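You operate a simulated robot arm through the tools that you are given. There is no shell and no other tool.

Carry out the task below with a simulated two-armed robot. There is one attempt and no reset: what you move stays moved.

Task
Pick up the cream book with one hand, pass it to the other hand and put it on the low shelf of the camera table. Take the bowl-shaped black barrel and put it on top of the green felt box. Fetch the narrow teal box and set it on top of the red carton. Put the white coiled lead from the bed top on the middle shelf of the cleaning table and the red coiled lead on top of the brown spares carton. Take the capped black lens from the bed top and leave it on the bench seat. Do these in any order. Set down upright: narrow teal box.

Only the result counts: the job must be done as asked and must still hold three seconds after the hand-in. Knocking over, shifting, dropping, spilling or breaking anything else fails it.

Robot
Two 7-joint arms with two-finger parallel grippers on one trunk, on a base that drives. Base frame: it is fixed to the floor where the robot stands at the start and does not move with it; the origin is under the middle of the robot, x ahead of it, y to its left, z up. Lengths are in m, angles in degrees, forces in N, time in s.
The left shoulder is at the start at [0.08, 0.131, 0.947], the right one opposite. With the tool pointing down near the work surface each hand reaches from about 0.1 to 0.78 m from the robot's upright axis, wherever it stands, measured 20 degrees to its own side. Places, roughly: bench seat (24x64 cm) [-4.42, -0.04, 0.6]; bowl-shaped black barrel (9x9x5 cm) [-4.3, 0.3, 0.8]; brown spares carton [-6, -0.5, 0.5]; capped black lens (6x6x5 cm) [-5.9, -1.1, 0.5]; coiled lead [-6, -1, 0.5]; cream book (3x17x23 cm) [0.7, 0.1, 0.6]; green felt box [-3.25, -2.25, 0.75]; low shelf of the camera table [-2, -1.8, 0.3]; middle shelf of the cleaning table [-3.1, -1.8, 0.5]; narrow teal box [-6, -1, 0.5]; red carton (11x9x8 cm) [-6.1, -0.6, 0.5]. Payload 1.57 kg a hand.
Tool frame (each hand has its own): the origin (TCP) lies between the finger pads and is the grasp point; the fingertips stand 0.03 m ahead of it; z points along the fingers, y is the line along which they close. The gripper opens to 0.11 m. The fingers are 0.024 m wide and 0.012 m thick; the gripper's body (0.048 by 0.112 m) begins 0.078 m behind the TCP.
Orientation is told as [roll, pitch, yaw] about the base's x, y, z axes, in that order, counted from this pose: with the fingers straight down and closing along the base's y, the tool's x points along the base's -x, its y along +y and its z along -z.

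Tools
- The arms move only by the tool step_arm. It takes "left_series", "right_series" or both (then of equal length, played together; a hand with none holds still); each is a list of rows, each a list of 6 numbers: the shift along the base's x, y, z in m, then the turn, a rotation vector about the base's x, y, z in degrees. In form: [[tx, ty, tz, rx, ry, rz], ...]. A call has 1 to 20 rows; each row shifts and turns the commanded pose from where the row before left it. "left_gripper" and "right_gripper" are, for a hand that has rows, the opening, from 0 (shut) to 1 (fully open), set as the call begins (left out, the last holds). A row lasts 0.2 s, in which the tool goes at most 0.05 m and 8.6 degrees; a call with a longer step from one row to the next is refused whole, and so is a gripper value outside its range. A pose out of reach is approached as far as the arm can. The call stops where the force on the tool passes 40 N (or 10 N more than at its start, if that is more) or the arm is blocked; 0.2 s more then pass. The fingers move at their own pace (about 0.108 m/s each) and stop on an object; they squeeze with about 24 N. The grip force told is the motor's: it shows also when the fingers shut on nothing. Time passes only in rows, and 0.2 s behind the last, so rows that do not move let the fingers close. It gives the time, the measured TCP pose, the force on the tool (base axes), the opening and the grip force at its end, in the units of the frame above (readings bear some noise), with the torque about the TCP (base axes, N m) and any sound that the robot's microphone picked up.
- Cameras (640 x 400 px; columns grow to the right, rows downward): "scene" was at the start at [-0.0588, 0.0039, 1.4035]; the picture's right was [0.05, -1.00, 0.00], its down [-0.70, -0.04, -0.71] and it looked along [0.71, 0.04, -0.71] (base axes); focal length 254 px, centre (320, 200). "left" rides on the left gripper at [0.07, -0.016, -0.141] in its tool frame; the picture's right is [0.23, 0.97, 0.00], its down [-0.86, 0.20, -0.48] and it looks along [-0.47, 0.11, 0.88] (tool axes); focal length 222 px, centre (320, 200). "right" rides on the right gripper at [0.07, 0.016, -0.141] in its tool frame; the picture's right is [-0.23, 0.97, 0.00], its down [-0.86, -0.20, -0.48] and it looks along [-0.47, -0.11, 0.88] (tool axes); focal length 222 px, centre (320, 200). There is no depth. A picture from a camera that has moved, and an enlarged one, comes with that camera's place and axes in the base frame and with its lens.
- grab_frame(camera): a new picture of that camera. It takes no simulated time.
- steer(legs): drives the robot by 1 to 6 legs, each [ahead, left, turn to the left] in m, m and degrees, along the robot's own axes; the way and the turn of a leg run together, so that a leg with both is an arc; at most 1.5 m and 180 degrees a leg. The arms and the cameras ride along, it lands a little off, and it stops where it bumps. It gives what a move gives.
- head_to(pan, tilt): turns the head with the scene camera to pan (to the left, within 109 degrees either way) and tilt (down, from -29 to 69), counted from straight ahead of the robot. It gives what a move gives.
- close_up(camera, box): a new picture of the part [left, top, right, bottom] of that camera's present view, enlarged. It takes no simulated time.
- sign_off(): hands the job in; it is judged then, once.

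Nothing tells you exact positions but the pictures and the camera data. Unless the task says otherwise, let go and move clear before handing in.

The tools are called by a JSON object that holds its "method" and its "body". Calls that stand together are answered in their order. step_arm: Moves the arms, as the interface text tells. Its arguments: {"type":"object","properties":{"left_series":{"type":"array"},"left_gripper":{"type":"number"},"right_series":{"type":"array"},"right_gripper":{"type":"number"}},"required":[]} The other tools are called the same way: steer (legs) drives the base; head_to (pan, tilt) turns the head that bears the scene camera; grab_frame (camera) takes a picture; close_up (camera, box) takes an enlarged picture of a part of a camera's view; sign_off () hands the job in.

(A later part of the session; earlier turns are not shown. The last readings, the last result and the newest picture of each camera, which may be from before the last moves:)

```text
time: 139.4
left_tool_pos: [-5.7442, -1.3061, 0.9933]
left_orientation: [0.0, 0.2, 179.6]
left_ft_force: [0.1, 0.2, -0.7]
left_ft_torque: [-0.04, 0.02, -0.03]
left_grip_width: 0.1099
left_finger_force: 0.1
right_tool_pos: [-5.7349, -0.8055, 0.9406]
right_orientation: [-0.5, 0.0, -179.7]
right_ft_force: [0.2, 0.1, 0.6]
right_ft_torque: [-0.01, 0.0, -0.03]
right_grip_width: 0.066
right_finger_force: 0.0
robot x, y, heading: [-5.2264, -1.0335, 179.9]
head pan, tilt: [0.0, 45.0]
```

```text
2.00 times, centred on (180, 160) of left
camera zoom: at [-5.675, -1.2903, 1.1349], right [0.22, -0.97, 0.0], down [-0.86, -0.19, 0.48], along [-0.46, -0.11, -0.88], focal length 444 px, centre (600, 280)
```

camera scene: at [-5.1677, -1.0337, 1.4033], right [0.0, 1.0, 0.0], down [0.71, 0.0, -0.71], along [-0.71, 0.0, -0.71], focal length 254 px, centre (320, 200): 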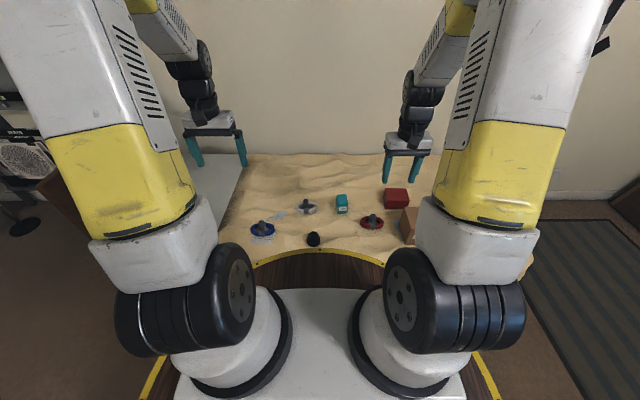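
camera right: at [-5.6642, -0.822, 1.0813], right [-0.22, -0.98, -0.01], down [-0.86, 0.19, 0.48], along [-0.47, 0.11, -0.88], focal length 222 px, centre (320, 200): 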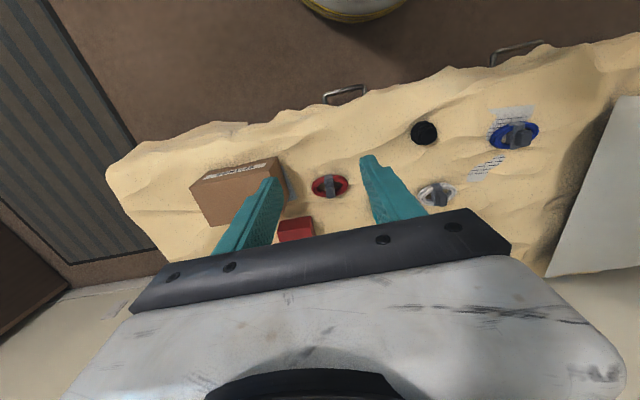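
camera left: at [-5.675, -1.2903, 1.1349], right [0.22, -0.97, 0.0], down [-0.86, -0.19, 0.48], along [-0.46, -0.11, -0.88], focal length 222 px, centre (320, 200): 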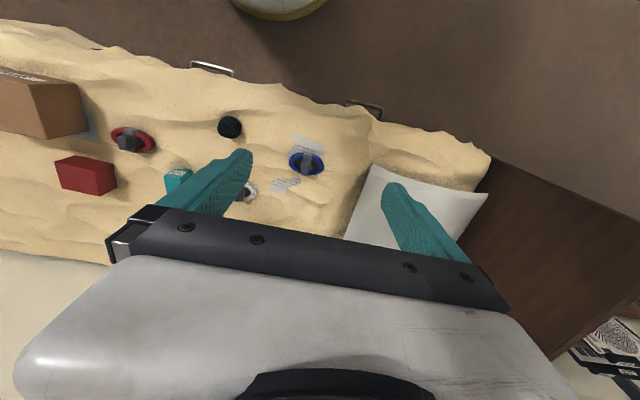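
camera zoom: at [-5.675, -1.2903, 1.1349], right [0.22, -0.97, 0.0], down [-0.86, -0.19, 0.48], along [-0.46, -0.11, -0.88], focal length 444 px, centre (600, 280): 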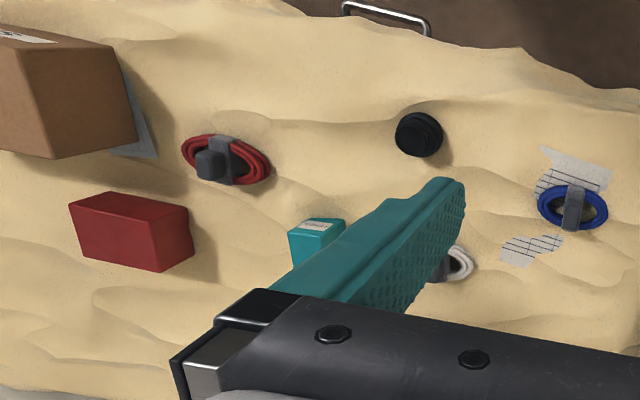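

I'll inch 4 cm closer, then bring the right hand to a 45° forward-down pose in front of the teal box to look at it.

{"method": "steer", "body": {"legs": [[0.04, 0, 0]]}}

{"method": "step_arm", "body": {"right_series": [[-0.0175, -0.0114, -0.032, 0, 4.5, 0], [-0.0175, -0.0114, -0.032, 0, 4.5, 0], [-0.0175, -0.0114, -0.032, 0, 4.5, 0], [-0.0175, -0.0114, -0.032, 0, 4.5, 0], [-0.0175, -0.0114, -0.032, 0, 4.5, 0], [-0.0175, -0.0114, -0.032, 0, 4.5, 0], [-0.0175, -0.0114, -0.032, 0, 4.5, 0], [-0.0175, -0.0114, -0.032, 0, 4.5, 0], [-0.0175, -0.0114, -0.032, 0, 4.5, 0], [-0.0175, -0.0114, -0.032, 0, 4.5, 0], [0, 0, 0, 0, 0, 0]], "right_gripper": 0.8}}

{"method": "grab_frame", "body": {"camera": "right"}}

{"method": "close_up", "body": {"camera": "scene", "box": [240, 160, 430, 260]}}

```text
time: 140.2
left_tool_pos: [-5.7852, -1.3049, 0.9923]
left_orientation: [0.1, 0.2, 179.7]
left_ft_force: [0.3, -0.1, -0.5]
left_ft_torque: [0.01, 0.0, -0.01]
left_grip_width: 0.1102
left_finger_force: 0.1
right_tool_pos: [-5.7746, -0.8035, 0.9411]
right_orientation: [-0.4, 0.0, -179.6]
right_ft_force: [0.2, -0.6, 0.7]
right_ft_torque: [0.04, 0.02, -0.01]
right_grip_width: 0.066
right_finger_force: 0.1
robot x, y, heading: [-5.2688, -1.0321, 179.7]
head pan, tilt: [0.0, 45.0]
```

```text
time: 142.7
left_tool_pos: [-5.7846, -1.3049, 0.9936]
left_orientation: [0.1, 0.1, 179.7]
left_ft_force: [0.2, 0.2, 0.6]
left_ft_torque: [-0.03, -0.01, 0.02]
left_grip_width: 0.11
left_finger_force: 0.1
right_tool_pos: [-5.9506, -0.9171, 0.6214]
right_orientation: [-0.9, -45.1, -179.4]
right_ft_force: [-0.2, 0.3, -0.5]
right_ft_torque: [-0.01, -0.01, 0.05]
right_grip_width: 0.0881
right_finger_force: 0.1
robot x, y, heading: [-5.2631, -1.0334, 180.0]
head pan, tilt: [0.0, 45.0]
```

```text
taken
camera right: at [-5.8012, -0.9344, 0.6703], right [-0.16, -0.98, 0.15], down [-0.27, 0.19, 0.95], along [-0.95, 0.11, -0.29], focal length 222 px, centre (320, 200)
```

right: 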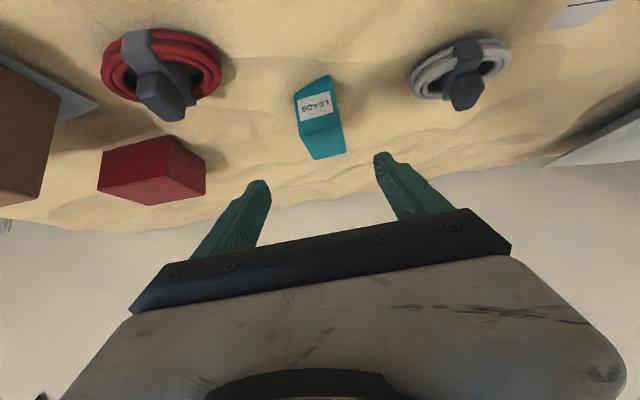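

```text
3.37 times, centred on (335, 210) of scene
camera zoom: at [-5.2083, -1.0337, 1.4033], right [0.0, 1.0, 0.0], down [0.71, 0.0, -0.71], along [-0.71, 0.0, -0.71], focal length 855 px, centre (270, 166)
```

zoom: 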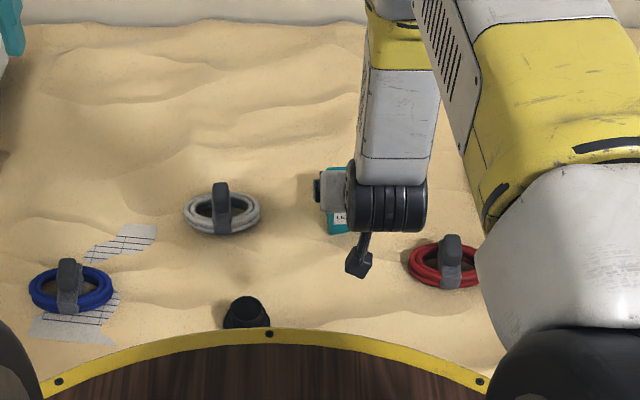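

{"method": "close_up", "body": {"camera": "right", "box": [240, 40, 400, 190]}}

{"method": "close_up", "body": {"camera": "right", "box": [80, 10, 240, 220]}}

{"method": "close_up", "body": {"camera": "right", "box": [380, 10, 540, 130]}}

{"method": "grab_frame", "body": {"camera": "left"}}

```text
2.67 times, centred on (320, 115) of right
camera zoom: at [-5.8012, -0.9344, 0.6703], right [-0.16, -0.98, 0.15], down [-0.27, 0.19, 0.95], along [-0.95, 0.11, -0.29], focal length 592 px, centre (320, 427)
```

zoom: 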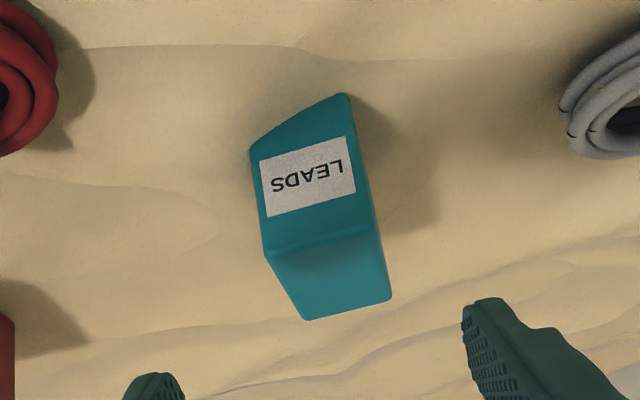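

```text
1.90 times, centred on (160, 115) of right
camera zoom: at [-5.8012, -0.9344, 0.6703], right [-0.16, -0.98, 0.15], down [-0.27, 0.19, 0.95], along [-0.95, 0.11, -0.29], focal length 423 px, centre (625, 362)
```

zoom: 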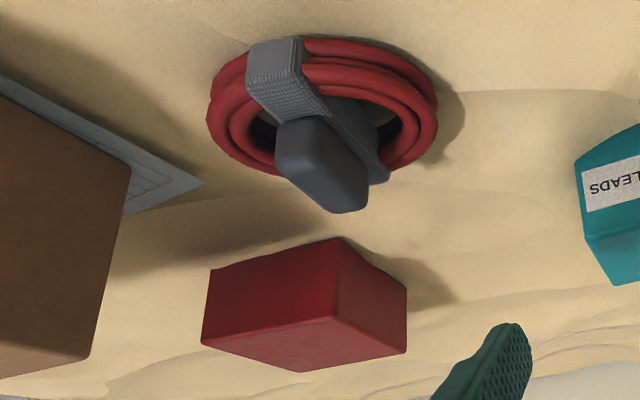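

```text
3.33 times, centred on (460, 70) of right
camera zoom: at [-5.8012, -0.9344, 0.6703], right [-0.16, -0.98, 0.15], down [-0.27, 0.19, 0.95], along [-0.95, 0.11, -0.29], focal length 740 px, centre (-147, 633)
```

zoom: 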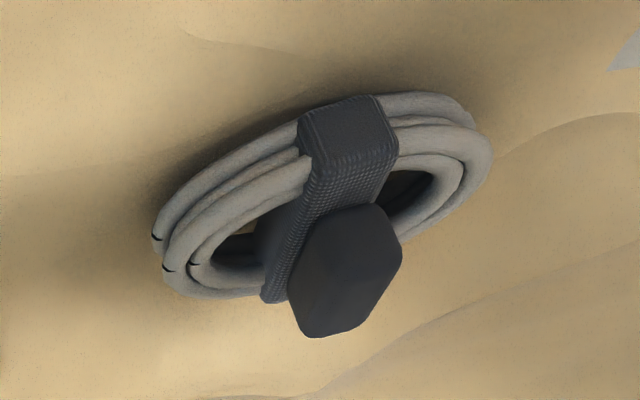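

```text
taken
camera left: at [-5.7157, -1.2901, 1.1349], right [0.22, -0.98, 0.0], down [-0.86, -0.19, 0.48], along [-0.46, -0.11, -0.88], focal length 222 px, centre (320, 200)
```

left: 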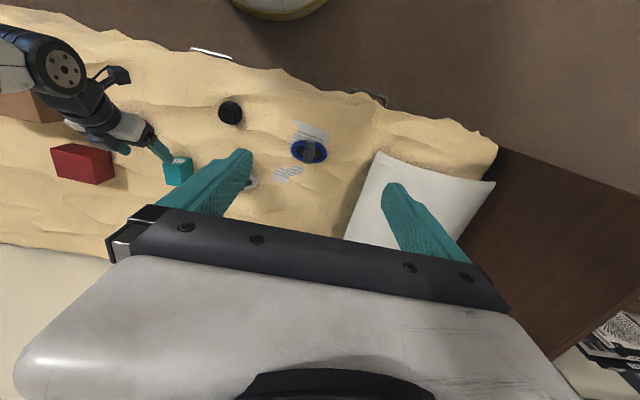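

{"method": "close_up", "body": {"camera": "left", "box": [40, 90, 260, 210]}}

{"method": "close_up", "body": {"camera": "scene", "box": [320, 190, 380, 240]}}

```text
2.91 times, centred on (150, 150) of left
camera zoom: at [-5.7157, -1.2901, 1.1349], right [0.22, -0.98, 0.0], down [-0.86, -0.19, 0.48], along [-0.46, -0.11, -0.88], focal length 646 px, centre (814, 346)
```

zoom: 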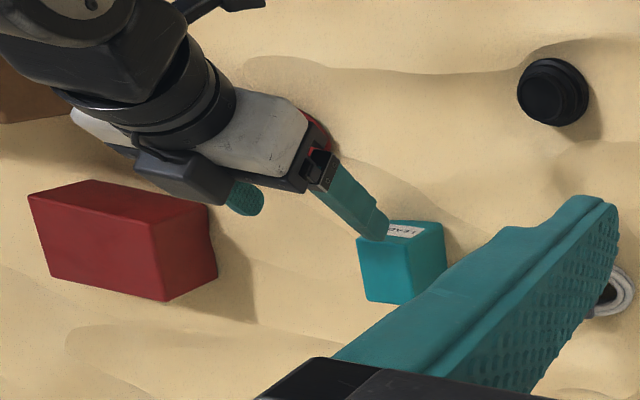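

```text
8.00 times, centred on (350, 215) of scene
camera zoom: at [-5.2083, -1.0337, 1.4033], right [0.0, 1.0, 0.0], down [0.71, 0.0, -0.71], along [-0.71, 0.0, -0.71], focal length 2030 px, centre (80, 80)
```

zoom: 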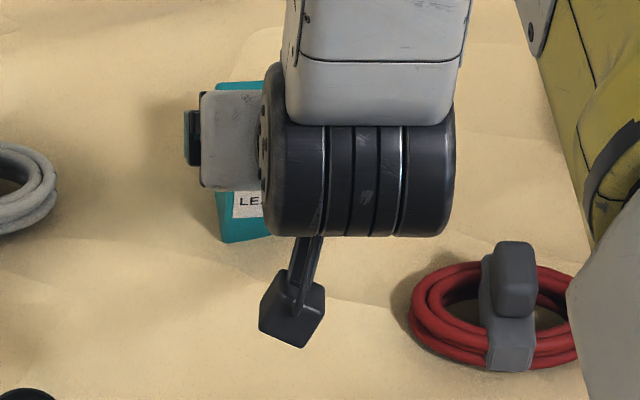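

The box is about 5.5 cm wide, 7 cm tall, yawed ~8–10°. I'll yaw the hand 8° and slide the fingers around it at z≈0.475.

{"method": "step_arm", "body": {"right_series": [[-0.02, -0.002, -0.024, 0, 0, 4], [-0.02, -0.002, -0.024, 0, 0, 4], [-0.02, -0.002, -0.024, 0, 0, 0], [-0.02, 0, -0.024, 0, 0, 0], [0, 0, 0, 0, 0, 0]]}}

{"method": "grab_frame", "body": {"camera": "right"}}

{"method": "close_up", "body": {"camera": "left", "box": [40, 90, 260, 210]}}

```text
time: 143.8
left_tool_pos: [-5.7856, -1.3042, 0.9936]
left_orientation: [0.1, 0.2, 179.7]
left_ft_force: [0.2, 0.0, 0.3]
left_ft_torque: [-0.01, 0.01, 0.04]
left_grip_width: 0.1101
left_finger_force: 0.0
right_tool_pos: [-6.0307, -0.9236, 0.5223]
right_orientation: [-0.9, -45.0, -171.5]
right_ft_force: [-0.6, 1.1, -0.5]
right_ft_torque: [-0.01, -0.02, 0.0]
right_grip_width: 0.0881
right_finger_force: 0.0
robot x, y, heading: [-5.2659, -1.036, 179.6]
head pan, tilt: [0.0, 45.0]
```

```text
taken
camera right: at [-5.8803, -0.9196, 0.5724], right [-0.02, -0.99, 0.15], down [-0.29, 0.15, 0.94], along [-0.96, -0.02, -0.29], focal length 222 px, centre (320, 200)
```

right: 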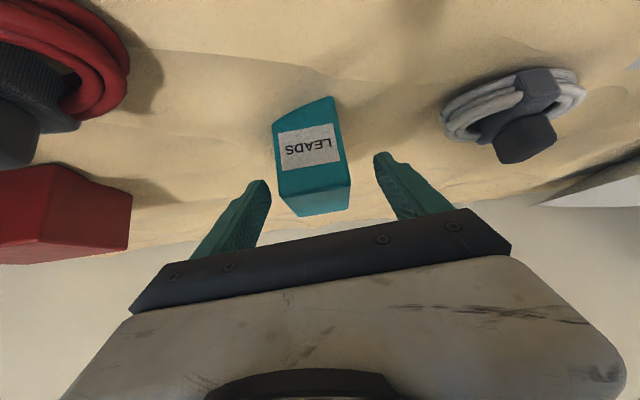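

```text
2.91 times, centred on (150, 150) of left
camera zoom: at [-5.7158, -1.2901, 1.1349], right [0.22, -0.98, 0.0], down [-0.86, -0.19, 0.48], along [-0.46, -0.11, -0.88], focal length 646 px, centre (814, 346)
```

zoom: 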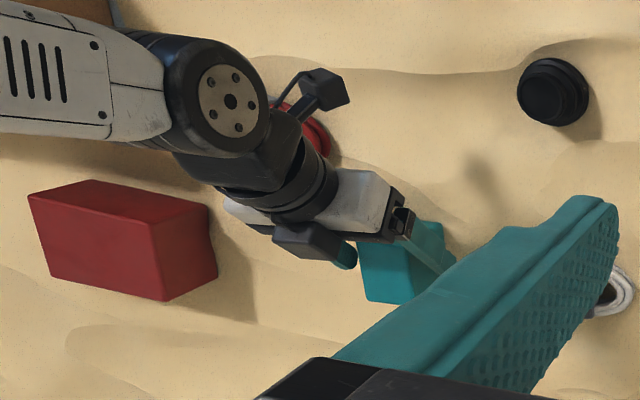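

{"method": "step_arm", "body": {"right_series": [[-0.015, 0, -0.016, 0, 0, 0], [-0.015, 0, -0.016, 0, 0, 0], [-0.014, 0, -0.014, 0, 0, 0], [0, 0, 0, 0, 0, 0]]}}

{"method": "grab_frame", "body": {"camera": "right"}}

{"method": "close_up", "body": {"camera": "left", "box": [40, 90, 260, 210]}}

```text
time: 144.8
left_tool_pos: [-5.7834, -1.3038, 0.994]
left_orientation: [0.1, 0.1, 179.6]
left_ft_force: [0.1, 0.9, -0.6]
left_ft_torque: [-0.02, -0.02, 0.02]
left_grip_width: 0.1099
left_finger_force: 0.2
right_tool_pos: [-6.0731, -0.9239, 0.4806]
right_orientation: [-0.8, -45.1, -171.3]
right_ft_force: [32.2, 4.3, 34.7]
right_ft_torque: [-1.51, -0.73, 1.48]
right_grip_width: 0.0881
right_finger_force: 0.0
robot x, y, heading: [-5.2664, -1.0323, 179.7]
head pan, tilt: [0.0, 45.0]
stopped in row 4 (right hand): the force on the tool passed its limit at 66 N (the readings are from after the stop); the commanded pose is now the measured one
```

```text
taken
camera right: at [-5.9239, -0.9207, 0.5297], right [-0.02, -0.99, 0.15], down [-0.29, 0.15, 0.95], along [-0.96, -0.02, -0.29], focal length 222 px, centre (320, 200)
```

right: 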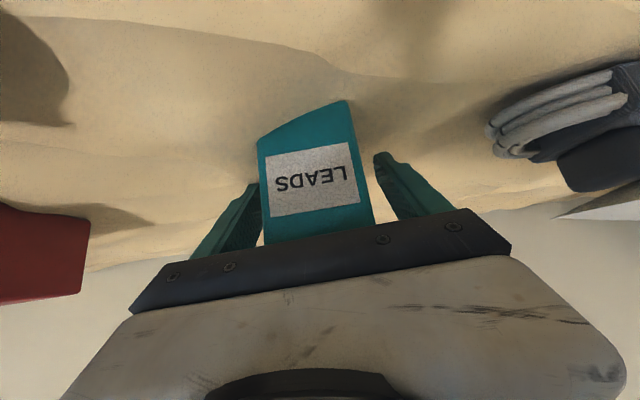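

```text
2.91 times, centred on (150, 150) of left
camera zoom: at [-5.7135, -1.2896, 1.1357], right [0.22, -0.98, 0.0], down [-0.86, -0.19, 0.48], along [-0.47, -0.11, -0.88], focal length 646 px, centre (814, 346)
```

zoom: 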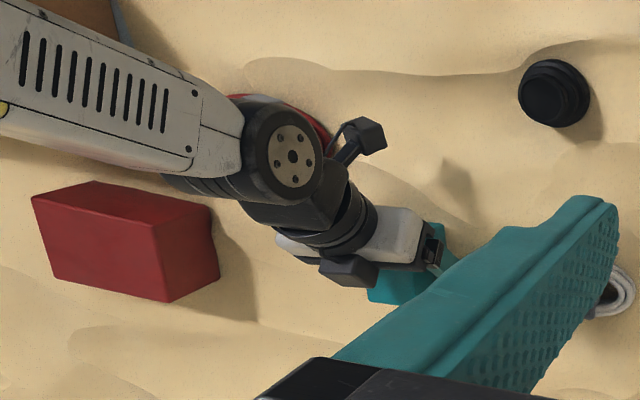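

The gripper body touched the box's front-top edge: the bed and box are ~3 cm higher and nearer than I reckoned (box centre ≈(-6.045,-0.922,0.495)). Back off and re-centre.

{"method": "step_arm", "body": {"right_series": [[0.013, 0, 0.012, 0, 0, 0], [0.013, 0, 0.01, 0, 0, 0], [0, 0, 0, 0, 0, 0]]}}

{"method": "close_up", "body": {"camera": "right", "box": [200, 60, 440, 260]}}

{"method": "close_up", "body": {"camera": "left", "box": [120, 110, 260, 210]}}

```text
time: 145.6
left_tool_pos: [-5.7846, -1.3055, 0.9944]
left_orientation: [0.1, 0.1, 179.7]
left_ft_force: [0.2, 0.2, -0.8]
left_ft_torque: [0.0, 0.0, -0.01]
left_grip_width: 0.1103
left_finger_force: 0.1
right_tool_pos: [-6.0488, -0.9236, 0.5007]
right_orientation: [-0.9, -45.0, -171.4]
right_ft_force: [-0.8, -0.6, 0.6]
right_ft_torque: [0.03, 0.02, 0.04]
right_grip_width: 0.0881
right_finger_force: 0.0
robot x, y, heading: [-5.2657, -1.0349, 180.0]
head pan, tilt: [0.0, 45.0]
```

```text
2.00 times, centred on (320, 160) of right
camera zoom: at [-5.8988, -0.9207, 0.5501], right [-0.02, -0.99, 0.15], down [-0.29, 0.15, 0.95], along [-0.96, -0.02, -0.29], focal length 444 px, centre (320, 280)
```

zoom: 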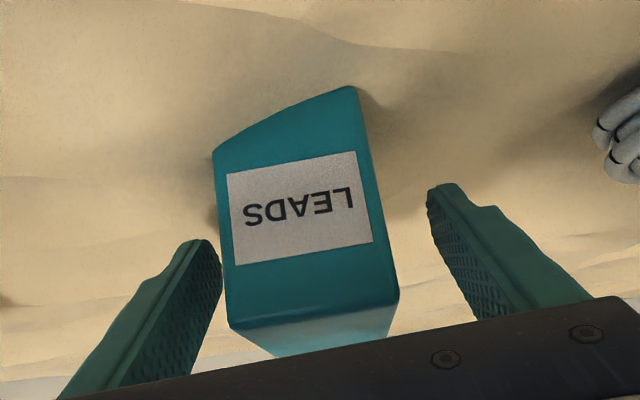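

```text
4.00 times, centred on (190, 160) of left
camera zoom: at [-5.7155, -1.2899, 1.1351], right [0.22, -0.98, 0.0], down [-0.86, -0.19, 0.48], along [-0.46, -0.11, -0.88], focal length 888 px, centre (840, 360)
```

zoom: 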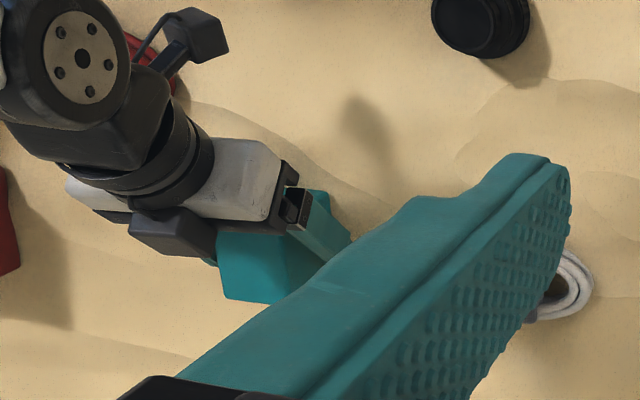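

{"method": "step_arm", "body": {"right_series": [[0.001, 0.006, 0, 0, 0, 0], [0, 0, 0, 0, 0, 0]]}}

{"method": "step_arm", "body": {"right_series": [[0, 0, 0, 0, 0, 0], [0, 0, 0, 0, 0, 0], [0, 0, 0, 0, 0, 0], [0, 0, 0, 0, 0, 0]], "right_gripper": 0}}

{"method": "grab_frame", "body": {"camera": "right"}}

```text
time: 146.2
left_tool_pos: [-5.7843, -1.3044, 0.9942]
left_orientation: [0.2, 0.1, 179.7]
left_ft_force: [0.1, -0.4, 0.8]
left_ft_torque: [-0.01, 0.04, 0.02]
left_grip_width: 0.1099
left_finger_force: 0.0
right_tool_pos: [-6.048, -0.9179, 0.4988]
right_orientation: [-0.9, -45.0, -171.5]
right_ft_force: [0.6, 0.1, 0.3]
right_ft_torque: [0.0, 0.0, 0.03]
right_grip_width: 0.0879
right_finger_force: 0.1
robot x, y, heading: [-5.2677, -1.0308, 180.0]
head pan, tilt: [0.0, 45.0]
```

```text
time: 147.2
left_tool_pos: [-5.7851, -1.3036, 0.994]
left_orientation: [0.2, 0.0, 179.6]
left_ft_force: [0.7, 0.3, 0.7]
left_ft_torque: [0.02, -0.02, 0.02]
left_grip_width: 0.1098
left_finger_force: 0.0
right_tool_pos: [-6.0474, -0.9187, 0.4994]
right_orientation: [-0.9, -45.0, -171.4]
right_ft_force: [0.0, -1.9, 2.0]
right_ft_torque: [-0.12, -0.05, -0.05]
right_grip_width: 0.0499
right_finger_force: 23.6
robot x, y, heading: [-5.266, -1.0332, 179.9]
head pan, tilt: [0.0, 45.0]
```

```text
taken
camera right: at [-5.8975, -0.9147, 0.5499], right [-0.02, -0.99, 0.15], down [-0.29, 0.15, 0.95], along [-0.96, -0.02, -0.29], focal length 222 px, centre (320, 200)
```

right: 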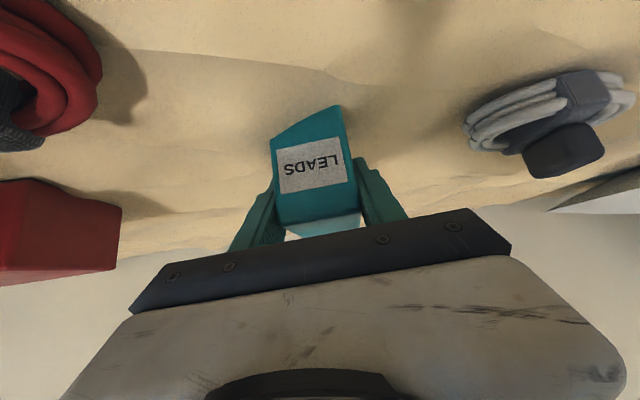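

Box gripped (5.0 cm wide). Lift it and move toward the red carton, then look again.

{"method": "step_arm", "body": {"right_series": [[0, 0, 0.02, 0, 0, 0], [0.01, 0, 0.03, 0, 0, 0], [0.01, 0, 0.03, 0, 0, 0], [0.01, 0, 0.03, 0, 0, 0], [0.01, 0, 0.03, 0, 0, 0], [0.01, 0, 0.03, 0, 0, 0], [0.01, 0, 0.02, 0, 0, 0], [0, 0, 0, 0, 0, 0]]}}

{"method": "grab_frame", "body": {"camera": "right"}}

{"method": "grab_frame", "body": {"camera": "scene"}}

```text
time: 149.0
left_tool_pos: [-5.7841, -1.3051, 0.9939]
left_orientation: [0.1, 0.1, 179.6]
left_ft_force: [-0.1, 0.1, -0.2]
left_ft_torque: [0.02, 0.01, -0.05]
left_grip_width: 0.11
left_finger_force: 0.0
right_tool_pos: [-5.9894, -0.9191, 0.6921]
right_orientation: [-0.9, -45.0, -171.4]
right_ft_force: [0.6, -0.5, -1.7]
right_ft_torque: [-0.03, -0.01, 0.0]
right_grip_width: 0.0497
right_finger_force: 23.8
robot x, y, heading: [-5.2718, -1.0375, 179.9]
head pan, tilt: [0.0, 45.0]
```

```text
taken
camera right: at [-5.8388, -0.9149, 0.7415], right [-0.02, -0.99, 0.15], down [-0.29, 0.15, 0.95], along [-0.96, -0.02, -0.29], focal length 222 px, centre (320, 200)
```

right: 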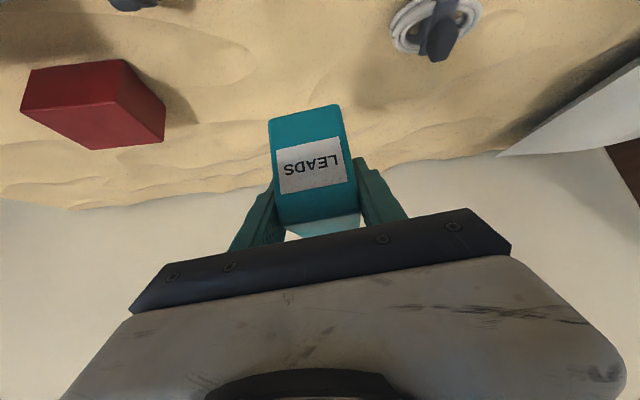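

```text
taken
camera scene: at [-5.208, -1.0337, 1.4033], right [0.0, 1.0, 0.0], down [0.71, 0.0, -0.71], along [-0.71, 0.0, -0.71], focal length 254 px, centre (320, 200)
```

scene: 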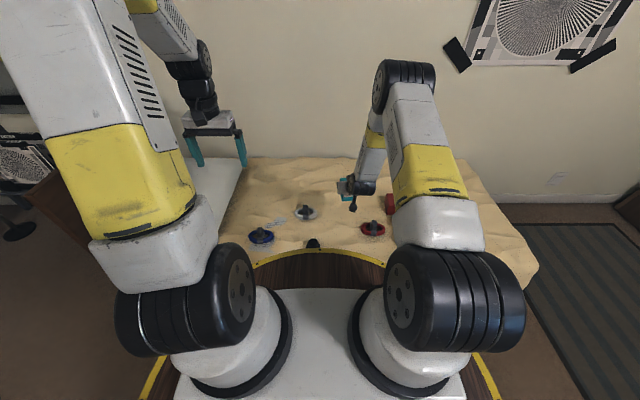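

{"method": "close_up", "body": {"camera": "right", "box": [0, 40, 200, 165]}}

{"method": "close_up", "body": {"camera": "scene", "box": [290, 170, 410, 250]}}

```text
3.20 times, centred on (100, 102) of right
camera zoom: at [-5.8388, -0.9149, 0.7415], right [-0.02, -0.99, 0.15], down [-0.29, 0.15, 0.95], along [-0.96, -0.02, -0.29], focal length 711 px, centre (1024, 512)
```

zoom: 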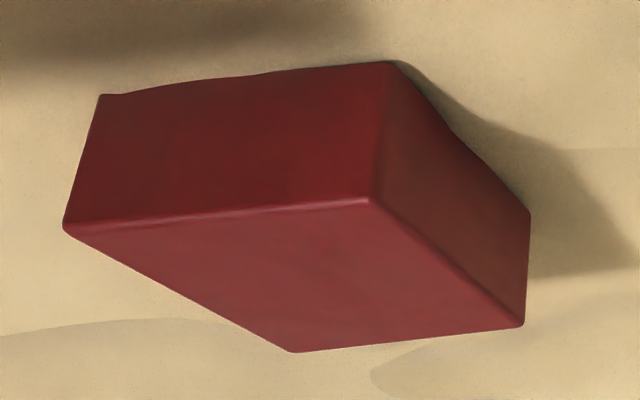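

```text
5.00 times, centred on (350, 210) of scene
camera zoom: at [-5.208, -1.0337, 1.4033], right [0.0, 1.0, 0.0], down [0.71, 0.0, -0.71], along [-0.71, 0.0, -0.71], focal length 1269 px, centre (170, 150)
```

zoom: 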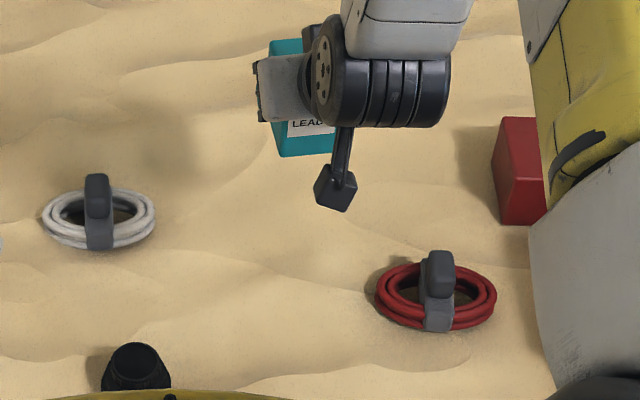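

I now triangulate the carton's top at z≈0.525, centre ≈(-6.085,-0.653). Strafe the base 15 cm right so the right arm reaches it comfortably, then bring the box over the carton.

{"method": "steer", "body": {"legs": [[0, -0.16, 0]]}}

{"method": "grab_frame", "body": {"camera": "right"}}

{"method": "grab_frame", "body": {"camera": "left"}}

```text
time: 150.4
left_tool_pos: [-5.7823, -1.1459, 0.9933]
left_orientation: [0.1, 0.1, 179.7]
left_ft_force: [-0.4, 0.2, -0.3]
left_ft_torque: [-0.01, -0.02, 0.01]
left_grip_width: 0.11
left_finger_force: 0.1
right_tool_pos: [-5.9891, -0.76, 0.6917]
right_orientation: [-0.9, -45.0, -171.3]
right_ft_force: [-0.3, 0.9, -1.0]
right_ft_torque: [0.01, 0.0, -0.03]
right_grip_width: 0.0499
right_finger_force: 24.3
robot x, y, heading: [-5.2649, -0.8751, 180.2]
head pan, tilt: [0.0, 45.0]
```

```text
taken
camera right: at [-5.8389, -0.7568, 0.7413], right [-0.02, -0.99, 0.15], down [-0.29, 0.15, 0.95], along [-0.96, -0.02, -0.29], focal length 222 px, centre (320, 200)
```

right: 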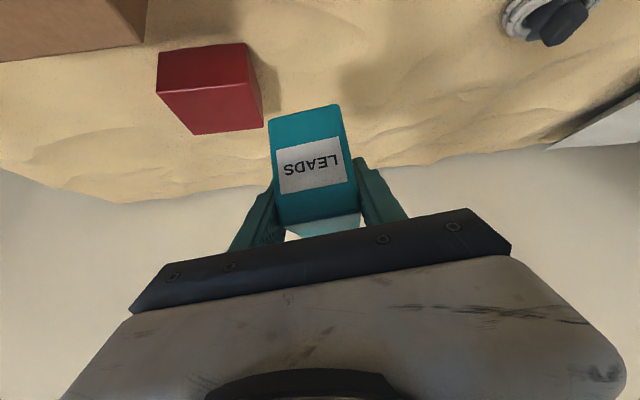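

```text
taken
camera left: at [-5.7148, -1.1316, 1.1351], right [0.22, -0.97, 0.0], down [-0.86, -0.19, 0.48], along [-0.46, -0.11, -0.88], focal length 222 px, centre (320, 200)
```

left: 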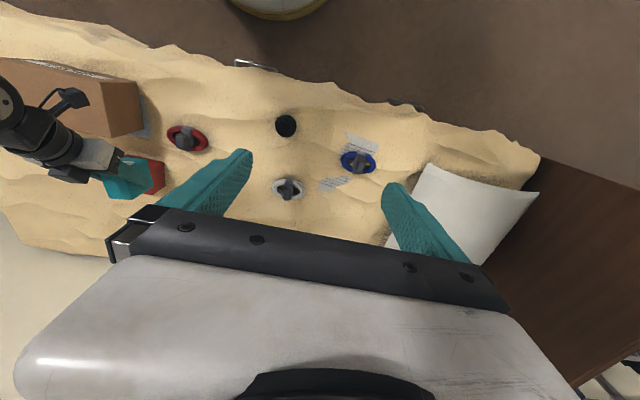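

{"method": "close_up", "body": {"camera": "right", "box": [140, 30, 380, 180]}}

```text
2.67 times, centred on (260, 105) of right
camera zoom: at [-5.8389, -0.7568, 0.7413], right [-0.02, -0.99, 0.15], down [-0.29, 0.15, 0.95], along [-0.96, -0.02, -0.29], focal length 592 px, centre (480, 453)
```

zoom: 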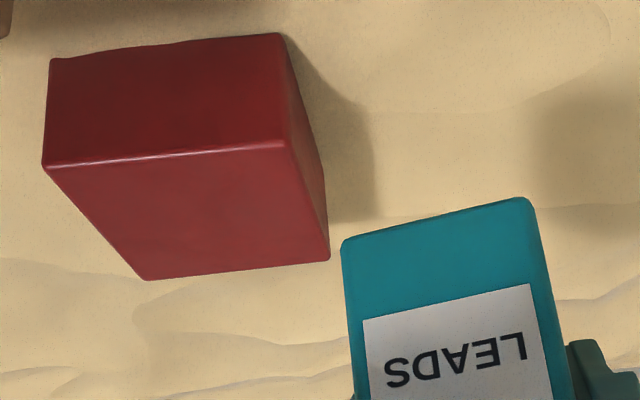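

{"method": "step_arm", "body": {"right_series": [[-0.022, 0.029, 0, 0, 0, 0], [-0.022, 0.029, 0, 0, 0, 0], [-0.022, 0.029, 0, 0, 0, 0], [-0.023, 0.03, 0, 0, 0, 0], [0, 0, -0.02, 0, 0, 0], [0, 0, -0.025, 0, 0, 0], [0, 0, -0.025, 0, 0, 0], [0, 0, 0, 0, 0, 0]]}}

{"method": "grab_frame", "body": {"camera": "right"}}

{"method": "close_up", "body": {"camera": "left", "box": [0, 60, 240, 220]}}

```text
time: 152.2
left_tool_pos: [-5.7834, -1.1452, 0.9939]
left_orientation: [0.2, 0.2, 179.7]
left_ft_force: [0.1, -0.2, -0.4]
left_ft_torque: [-0.02, -0.02, -0.02]
left_grip_width: 0.1098
left_finger_force: 0.0
right_tool_pos: [-6.0788, -0.6427, 0.6216]
right_orientation: [-0.9, -45.0, -171.3]
right_ft_force: [0.5, -0.1, -0.9]
right_ft_torque: [-0.01, 0.0, -0.01]
right_grip_width: 0.0497
right_finger_force: 24.2
robot x, y, heading: [-5.265, -0.8754, 180.0]
head pan, tilt: [0.0, 45.0]
```

```text
taken
camera right: at [-5.9278, -0.6387, 0.6704], right [-0.02, -0.99, 0.15], down [-0.29, 0.15, 0.95], along [-0.96, -0.02, -0.29], focal length 222 px, centre (320, 200)
```

right: 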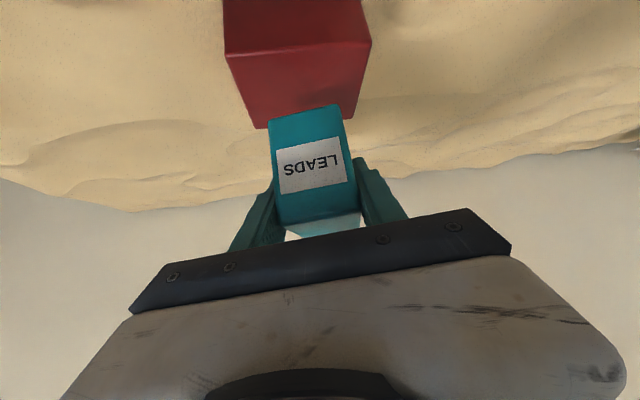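

```text
2.50 times, centred on (120, 140) of left
camera zoom: at [-5.7148, -1.1315, 1.1351], right [0.22, -0.97, 0.0], down [-0.86, -0.19, 0.48], along [-0.46, -0.11, -0.88], focal length 555 px, centre (820, 350)
```

zoom: 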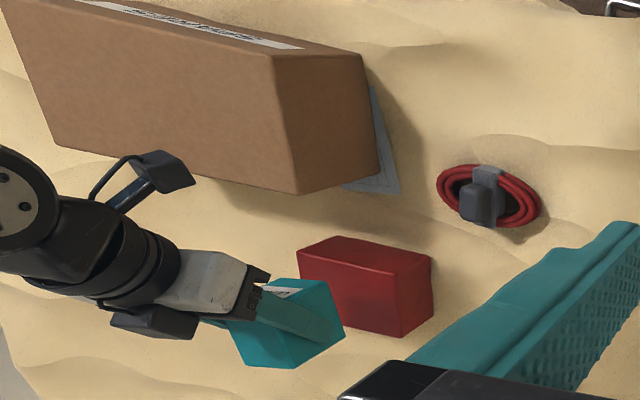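

Box is above the carton; nudge 7 mm further back and lower until contact.

{"method": "step_arm", "body": {"right_series": [[-0.007, -0.001, -0.015, 0, 0, 0], [0, 0, -0.015, 0, 0, 0], [0, 0, -0.008, 0, 0, 0], [0, 0, 0, 0, 0, 0]]}}

{"method": "step_arm", "body": {"right_series": [[0, 0, -0.005, 0, 0, 0], [0, 0, 0, 0, 0, 0]]}}

{"method": "grab_frame", "body": {"camera": "right"}}

{"method": "close_up", "body": {"camera": "left", "box": [0, 60, 240, 220]}}

```text
time: 153.2
left_tool_pos: [-5.7838, -1.1472, 0.9934]
left_orientation: [0.2, 0.1, 179.7]
left_ft_force: [-0.1, 0.0, 0.6]
left_ft_torque: [-0.01, 0.05, 0.05]
left_grip_width: 0.11
left_finger_force: 0.1
right_tool_pos: [-6.0844, -0.6455, 0.5824]
right_orientation: [-0.9, -45.0, -171.2]
right_ft_force: [-0.8, -1.9, -1.4]
right_ft_torque: [0.0, 0.01, -0.01]
right_grip_width: 0.0496
right_finger_force: 23.7
robot x, y, heading: [-5.2641, -0.8745, 180.0]
head pan, tilt: [0.0, 45.0]
```

```text
time: 153.8
left_tool_pos: [-5.7833, -1.1464, 0.9943]
left_orientation: [0.2, 0.0, 179.7]
left_ft_force: [0.6, -0.5, -0.2]
left_ft_torque: [0.0, 0.01, 0.01]
left_grip_width: 0.1099
left_finger_force: 0.0
right_tool_pos: [-6.0861, -0.6453, 0.5781]
right_orientation: [-0.9, -45.1, -171.4]
right_ft_force: [-0.4, 0.4, -1.3]
right_ft_torque: [-0.01, -0.02, 0.01]
right_grip_width: 0.0496
right_finger_force: 24.5
robot x, y, heading: [-5.2645, -0.8733, 180.2]
head pan, tilt: [0.0, 45.0]
```

```text
taken
camera right: at [-5.9349, -0.6409, 0.628], right [-0.02, -0.99, 0.15], down [-0.29, 0.15, 0.95], along [-0.96, -0.02, -0.29], focal length 222 px, centre (320, 200)
```

right: 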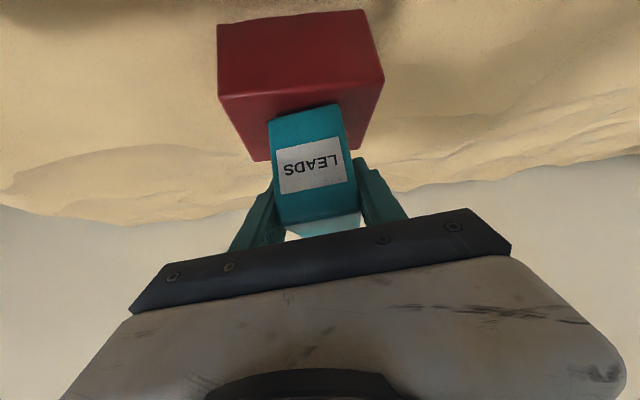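

```text
2.50 times, centred on (120, 140) of left
camera zoom: at [-5.7149, -1.1315, 1.1351], right [0.22, -0.97, 0.0], down [-0.86, -0.19, 0.48], along [-0.46, -0.11, -0.88], focal length 555 px, centre (820, 350)
```

zoom: 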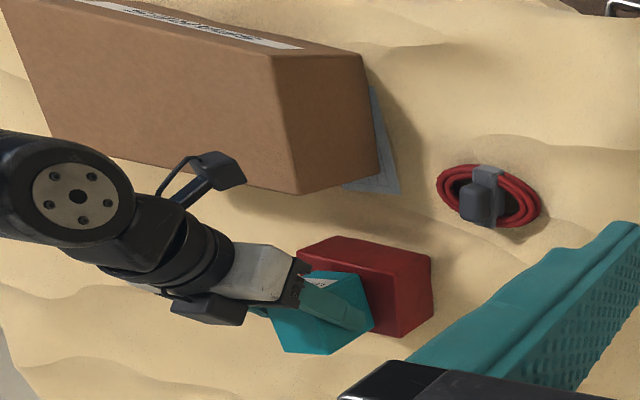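

{"method": "step_arm", "body": {"right_series": [[0, 0, -0.004, 0, 0, 0], [0, 0, 0, 0, 0, 0]]}}

{"method": "step_arm", "body": {"right_series": [[0, 0, -0.004, 0, 0, 0], [0, 0, 0, 0, 0, 0]]}}

{"method": "step_arm", "body": {"right_series": [[0, 0, -0.004, 0, 0, 0], [0, 0, 0, 0, 0, 0]]}}

```text
time: 154.4
left_tool_pos: [-5.7847, -1.1475, 0.9948]
left_orientation: [0.2, 0.2, 179.7]
left_ft_force: [0.2, 0.0, -0.3]
left_ft_torque: [-0.01, -0.02, -0.02]
left_grip_width: 0.1102
left_finger_force: 0.1
right_tool_pos: [-6.0863, -0.644, 0.5742]
right_orientation: [-0.9, -45.0, -171.2]
right_ft_force: [-0.1, 0.5, -1.5]
right_ft_torque: [0.01, -0.04, 0.0]
right_grip_width: 0.0498
right_finger_force: 24.0
robot x, y, heading: [-5.2678, -0.8727, 180.1]
head pan, tilt: [0.0, 45.0]
```

```text
time: 155.0
left_tool_pos: [-5.7837, -1.146, 0.9928]
left_orientation: [0.1, 0.1, 179.7]
left_ft_force: [-0.1, -0.4, -0.6]
left_ft_torque: [0.02, 0.03, -0.03]
left_grip_width: 0.11
left_finger_force: 0.0
right_tool_pos: [-6.0858, -0.6446, 0.5714]
right_orientation: [-0.9, -45.0, -171.2]
right_ft_force: [0.7, -0.7, -1.7]
right_ft_torque: [0.02, 0.01, 0.03]
right_grip_width: 0.0497
right_finger_force: 24.2
robot x, y, heading: [-5.2657, -0.8754, 179.5]
head pan, tilt: [0.0, 45.0]
```

```text
time: 155.6
left_tool_pos: [-5.7844, -1.1463, 0.9929]
left_orientation: [0.1, 0.1, 179.6]
left_ft_force: [0.1, 0.8, 0.3]
left_ft_torque: [-0.03, 0.01, 0.03]
left_grip_width: 0.1101
left_finger_force: 0.1
right_tool_pos: [-6.0883, -0.644, 0.5692]
right_orientation: [-0.9, -45.3, -171.3]
right_ft_force: [2.1, -0.9, 19.8]
right_ft_torque: [-0.44, -0.58, 0.04]
right_grip_width: 0.0498
right_finger_force: 23.9
robot x, y, heading: [-5.2654, -0.8729, 179.9]
head pan, tilt: [0.0, 45.0]
```

Firm contact. Release and check.

{"method": "step_arm", "body": {"right_series": [[0, 0, 0.0015, 0, 0, 0], [0, 0, 0, 0, 0, 0]]}}

{"method": "step_arm", "body": {"right_series": [[0, 0, 0, 0, 0, 0], [0, 0, 0, 0, 0, 0]], "right_gripper": 0.8}}

{"method": "grab_frame", "body": {"camera": "right"}}

```text
time: 156.2
left_tool_pos: [-5.7838, -1.1465, 0.9934]
left_orientation: [0.1, 0.0, 179.7]
left_ft_force: [0.0, 0.0, 0.1]
left_ft_torque: [-0.01, -0.01, 0.03]
left_grip_width: 0.1101
left_finger_force: 0.0
right_tool_pos: [-6.0876, -0.6438, 0.569]
right_orientation: [-0.9, -45.2, -171.3]
right_ft_force: [-4.9, 0.2, 14.8]
right_ft_torque: [-0.37, 0.13, -0.15]
right_grip_width: 0.0497
right_finger_force: 23.8
robot x, y, heading: [-5.2641, -0.8693, 180.0]
head pan, tilt: [0.0, 45.0]
```

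```text
time: 156.8
left_tool_pos: [-5.7852, -1.1467, 0.9941]
left_orientation: [0.2, 0.2, 179.6]
left_ft_force: [-0.6, 0.4, 0.4]
left_ft_torque: [-0.01, 0.01, 0.02]
left_grip_width: 0.1099
left_finger_force: 0.0
right_tool_pos: [-6.0853, -0.6443, 0.568]
right_orientation: [-0.8, -44.8, -171.3]
right_ft_force: [-0.2, -0.7, -0.3]
right_ft_torque: [-0.02, -0.01, 0.02]
right_grip_width: 0.0883
right_finger_force: 0.1
robot x, y, heading: [-5.2656, -0.876, 180.1]
head pan, tilt: [0.0, 45.0]
```

```text
taken
camera right: at [-5.9343, -0.6406, 0.618], right [-0.02, -0.99, 0.15], down [-0.29, 0.15, 0.94], along [-0.96, -0.02, -0.29], focal length 222 px, centre (320, 200)
```

right: 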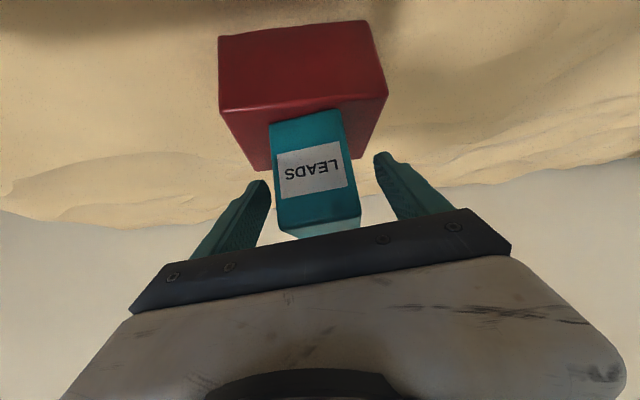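

Released cleanly with the box standing on the carton. Withdraw back and up along the finger direction.

{"method": "step_arm", "body": {"right_series": [[0.015, 0.002, 0.015, 0, 0, 0], [0.02, 0.003, 0.02, 0, 0, 0], [0.02, 0.003, 0.02, 0, 0, 0], [0.02, 0.003, 0.02, 0, 0, 0], [0.02, 0, 0.03, 0, 0, 0], [0.02, 0, 0.03, 0, 0, 0], [0, 0, 0, 0, 0, 0]]}}

{"method": "grab_frame", "body": {"camera": "right"}}

{"method": "close_up", "body": {"camera": "left", "box": [0, 60, 240, 220]}}

{"method": "grab_frame", "body": {"camera": "scene"}}

```text
time: 158.4
left_tool_pos: [-5.784, -1.1481, 0.9937]
left_orientation: [0.3, 0.1, 179.7]
left_ft_force: [-0.1, -0.1, -0.3]
left_ft_torque: [0.0, 0.0, 0.0]
left_grip_width: 0.1099
left_finger_force: 0.1
right_tool_pos: [-5.9707, -0.633, 0.7029]
right_orientation: [-0.9, -45.1, -171.3]
right_ft_force: [-0.3, 0.3, 0.5]
right_ft_torque: [-0.01, -0.02, 0.0]
right_grip_width: 0.088
right_finger_force: 0.0
robot x, y, heading: [-5.2648, -0.8738, 180.1]
head pan, tilt: [0.0, 45.0]
```

```text
taken
camera right: at [-5.8209, -0.6299, 0.7532], right [-0.02, -0.99, 0.15], down [-0.29, 0.15, 0.95], along [-0.96, -0.02, -0.29], focal length 222 px, centre (320, 200)
```

right: 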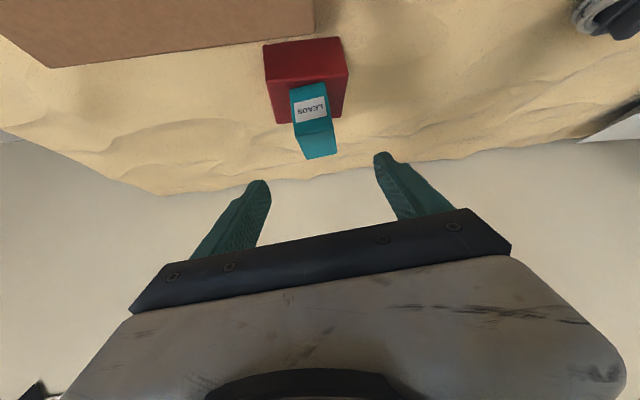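

```text
2.50 times, centred on (120, 140) of left
camera zoom: at [-5.7149, -1.1315, 1.1351], right [0.22, -0.97, 0.0], down [-0.86, -0.19, 0.48], along [-0.46, -0.11, -0.88], focal length 555 px, centre (820, 350)
```

zoom: 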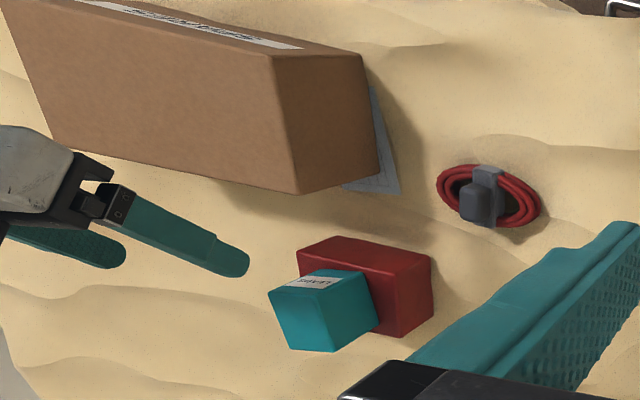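

```text
taken
camera scene: at [-5.2078, -0.8747, 1.4033], right [0.0, 1.0, 0.0], down [0.71, 0.0, -0.71], along [-0.71, 0.0, -0.71], focal length 254 px, centre (320, 200)
```

scene: 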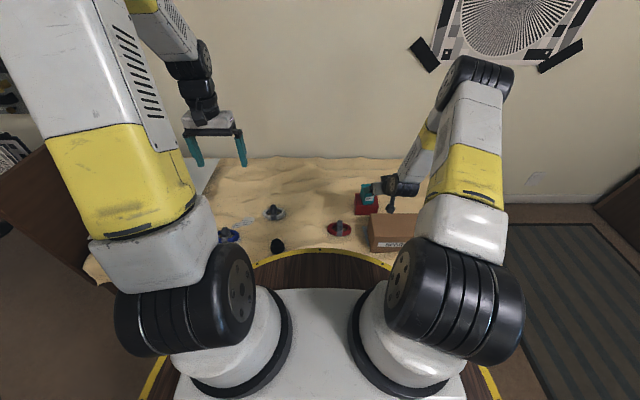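

Teal box is done. Next: the red lead. Let me measure the lead's grip block and the brown carton more closely.

{"method": "close_up", "body": {"camera": "scene", "box": [310, 180, 430, 260]}}

{"method": "close_up", "body": {"camera": "left", "box": [150, 100, 230, 160]}}

```text
5.00 times, centred on (370, 220) of scene
camera zoom: at [-5.2078, -0.8747, 1.4033], right [0.0, 1.0, 0.0], down [0.71, 0.0, -0.71], along [-0.71, 0.0, -0.71], focal length 1269 px, centre (70, 100)
```

zoom: 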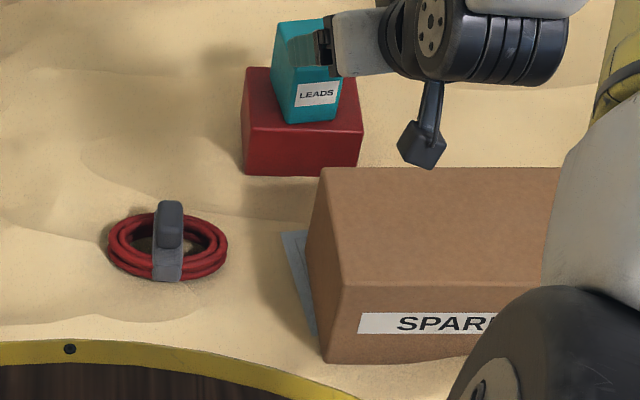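

```text
6.67 times, centred on (190, 130) of left
camera zoom: at [-5.7149, -1.1315, 1.1351], right [0.22, -0.97, 0.0], down [-0.86, -0.19, 0.48], along [-0.46, -0.11, -0.88], focal length 1481 px, centre (1187, 667)
```

zoom: 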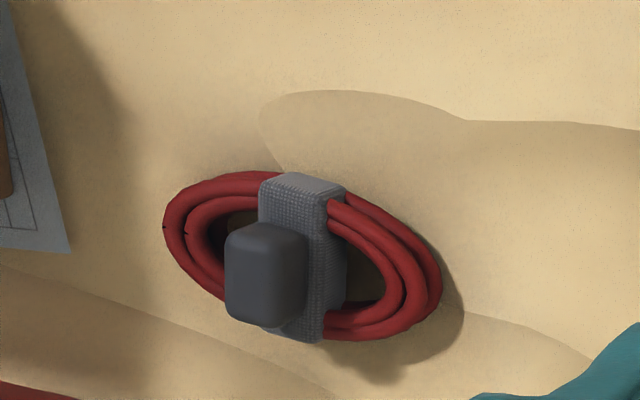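

The red lead's block is at about (-5.951,-0.784,0.495), and the brown carton's top is z≈0.57, centred around (-5.888,-0.545). Bring the right hand upright above the block.

{"method": "step_arm", "body": {"right_series": [[0, -0.02, 0, 0, 0, -8.5], [0.0033, -0.022, 0, 0, -7.5, 0], [0.0033, -0.022, 0, 0, -7.5, 0], [0.0033, -0.022, 0, 0, -7.5, 0], [0.0033, -0.022, 0, 0, -7.5, 0], [0.0033, -0.022, 0, 0, -7.5, 0], [0.0033, -0.021, 0, 0, -7.5, 0], [0, 0, -0.03, 0, 0, 0], [0, 0, -0.03, 0, 0, 0], [0, 0, 0, 0, 0, 0]], "right_gripper": 0.6}}

{"method": "grab_frame", "body": {"camera": "right"}}

{"method": "close_up", "body": {"camera": "left", "box": [80, 60, 260, 180]}}

{"method": "close_up", "body": {"camera": "scene", "box": [280, 170, 420, 260]}}

```text
time: 160.6
left_tool_pos: [-5.7855, -1.1457, 0.9937]
left_orientation: [0.0, 0.0, 179.7]
left_ft_force: [1.1, 0.6, 0.4]
left_ft_torque: [0.03, 0.03, -0.02]
left_grip_width: 0.1099
left_finger_force: 0.0
right_tool_pos: [-5.95, -0.7839, 0.6408]
right_orientation: [-0.8, 0.0, -180.0]
right_ft_force: [-0.8, 0.3, 0.3]
right_ft_torque: [-0.01, 0.01, -0.02]
right_grip_width: 0.066
right_finger_force: 0.1
robot x, y, heading: [-5.2639, -0.8762, 180.3]
head pan, tilt: [0.0, 45.0]
```

```text
taken
camera right: at [-5.8801, -0.8023, 0.7821], right [-0.23, -0.97, -0.01], down [-0.86, 0.19, 0.48], along [-0.47, 0.12, -0.88], focal length 222 px, centre (320, 200)
```

right: 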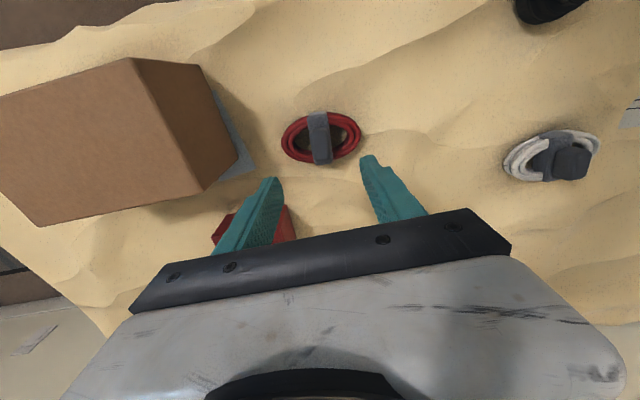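

```text
3.33 times, centred on (170, 120) of left
camera zoom: at [-5.7148, -1.1316, 1.1351], right [0.22, -0.97, 0.0], down [-0.86, -0.19, 0.48], along [-0.46, -0.11, -0.88], focal length 740 px, centre (820, 467)
```

zoom: 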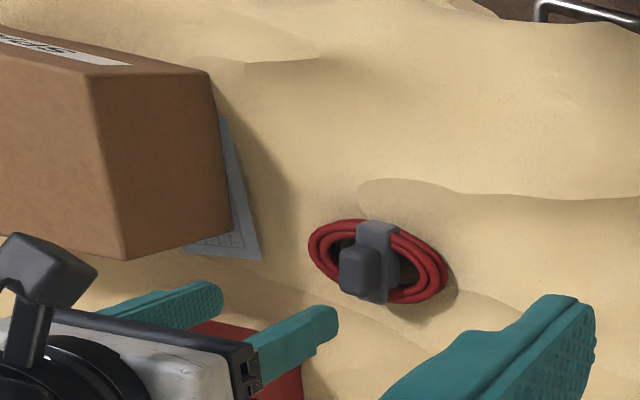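

```text
4.44 times, centred on (350, 215) of scene
camera zoom: at [-5.2077, -0.8748, 1.4033], right [0.0, 1.0, 0.0], down [0.71, 0.0, -0.71], along [-0.71, 0.0, -0.71], focal length 1128 px, centre (187, 133)
```

zoom: 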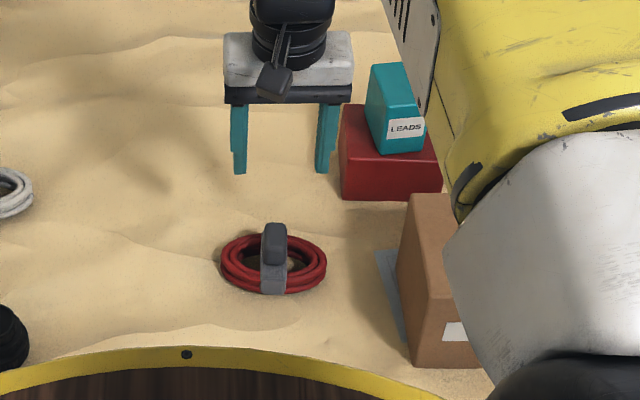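

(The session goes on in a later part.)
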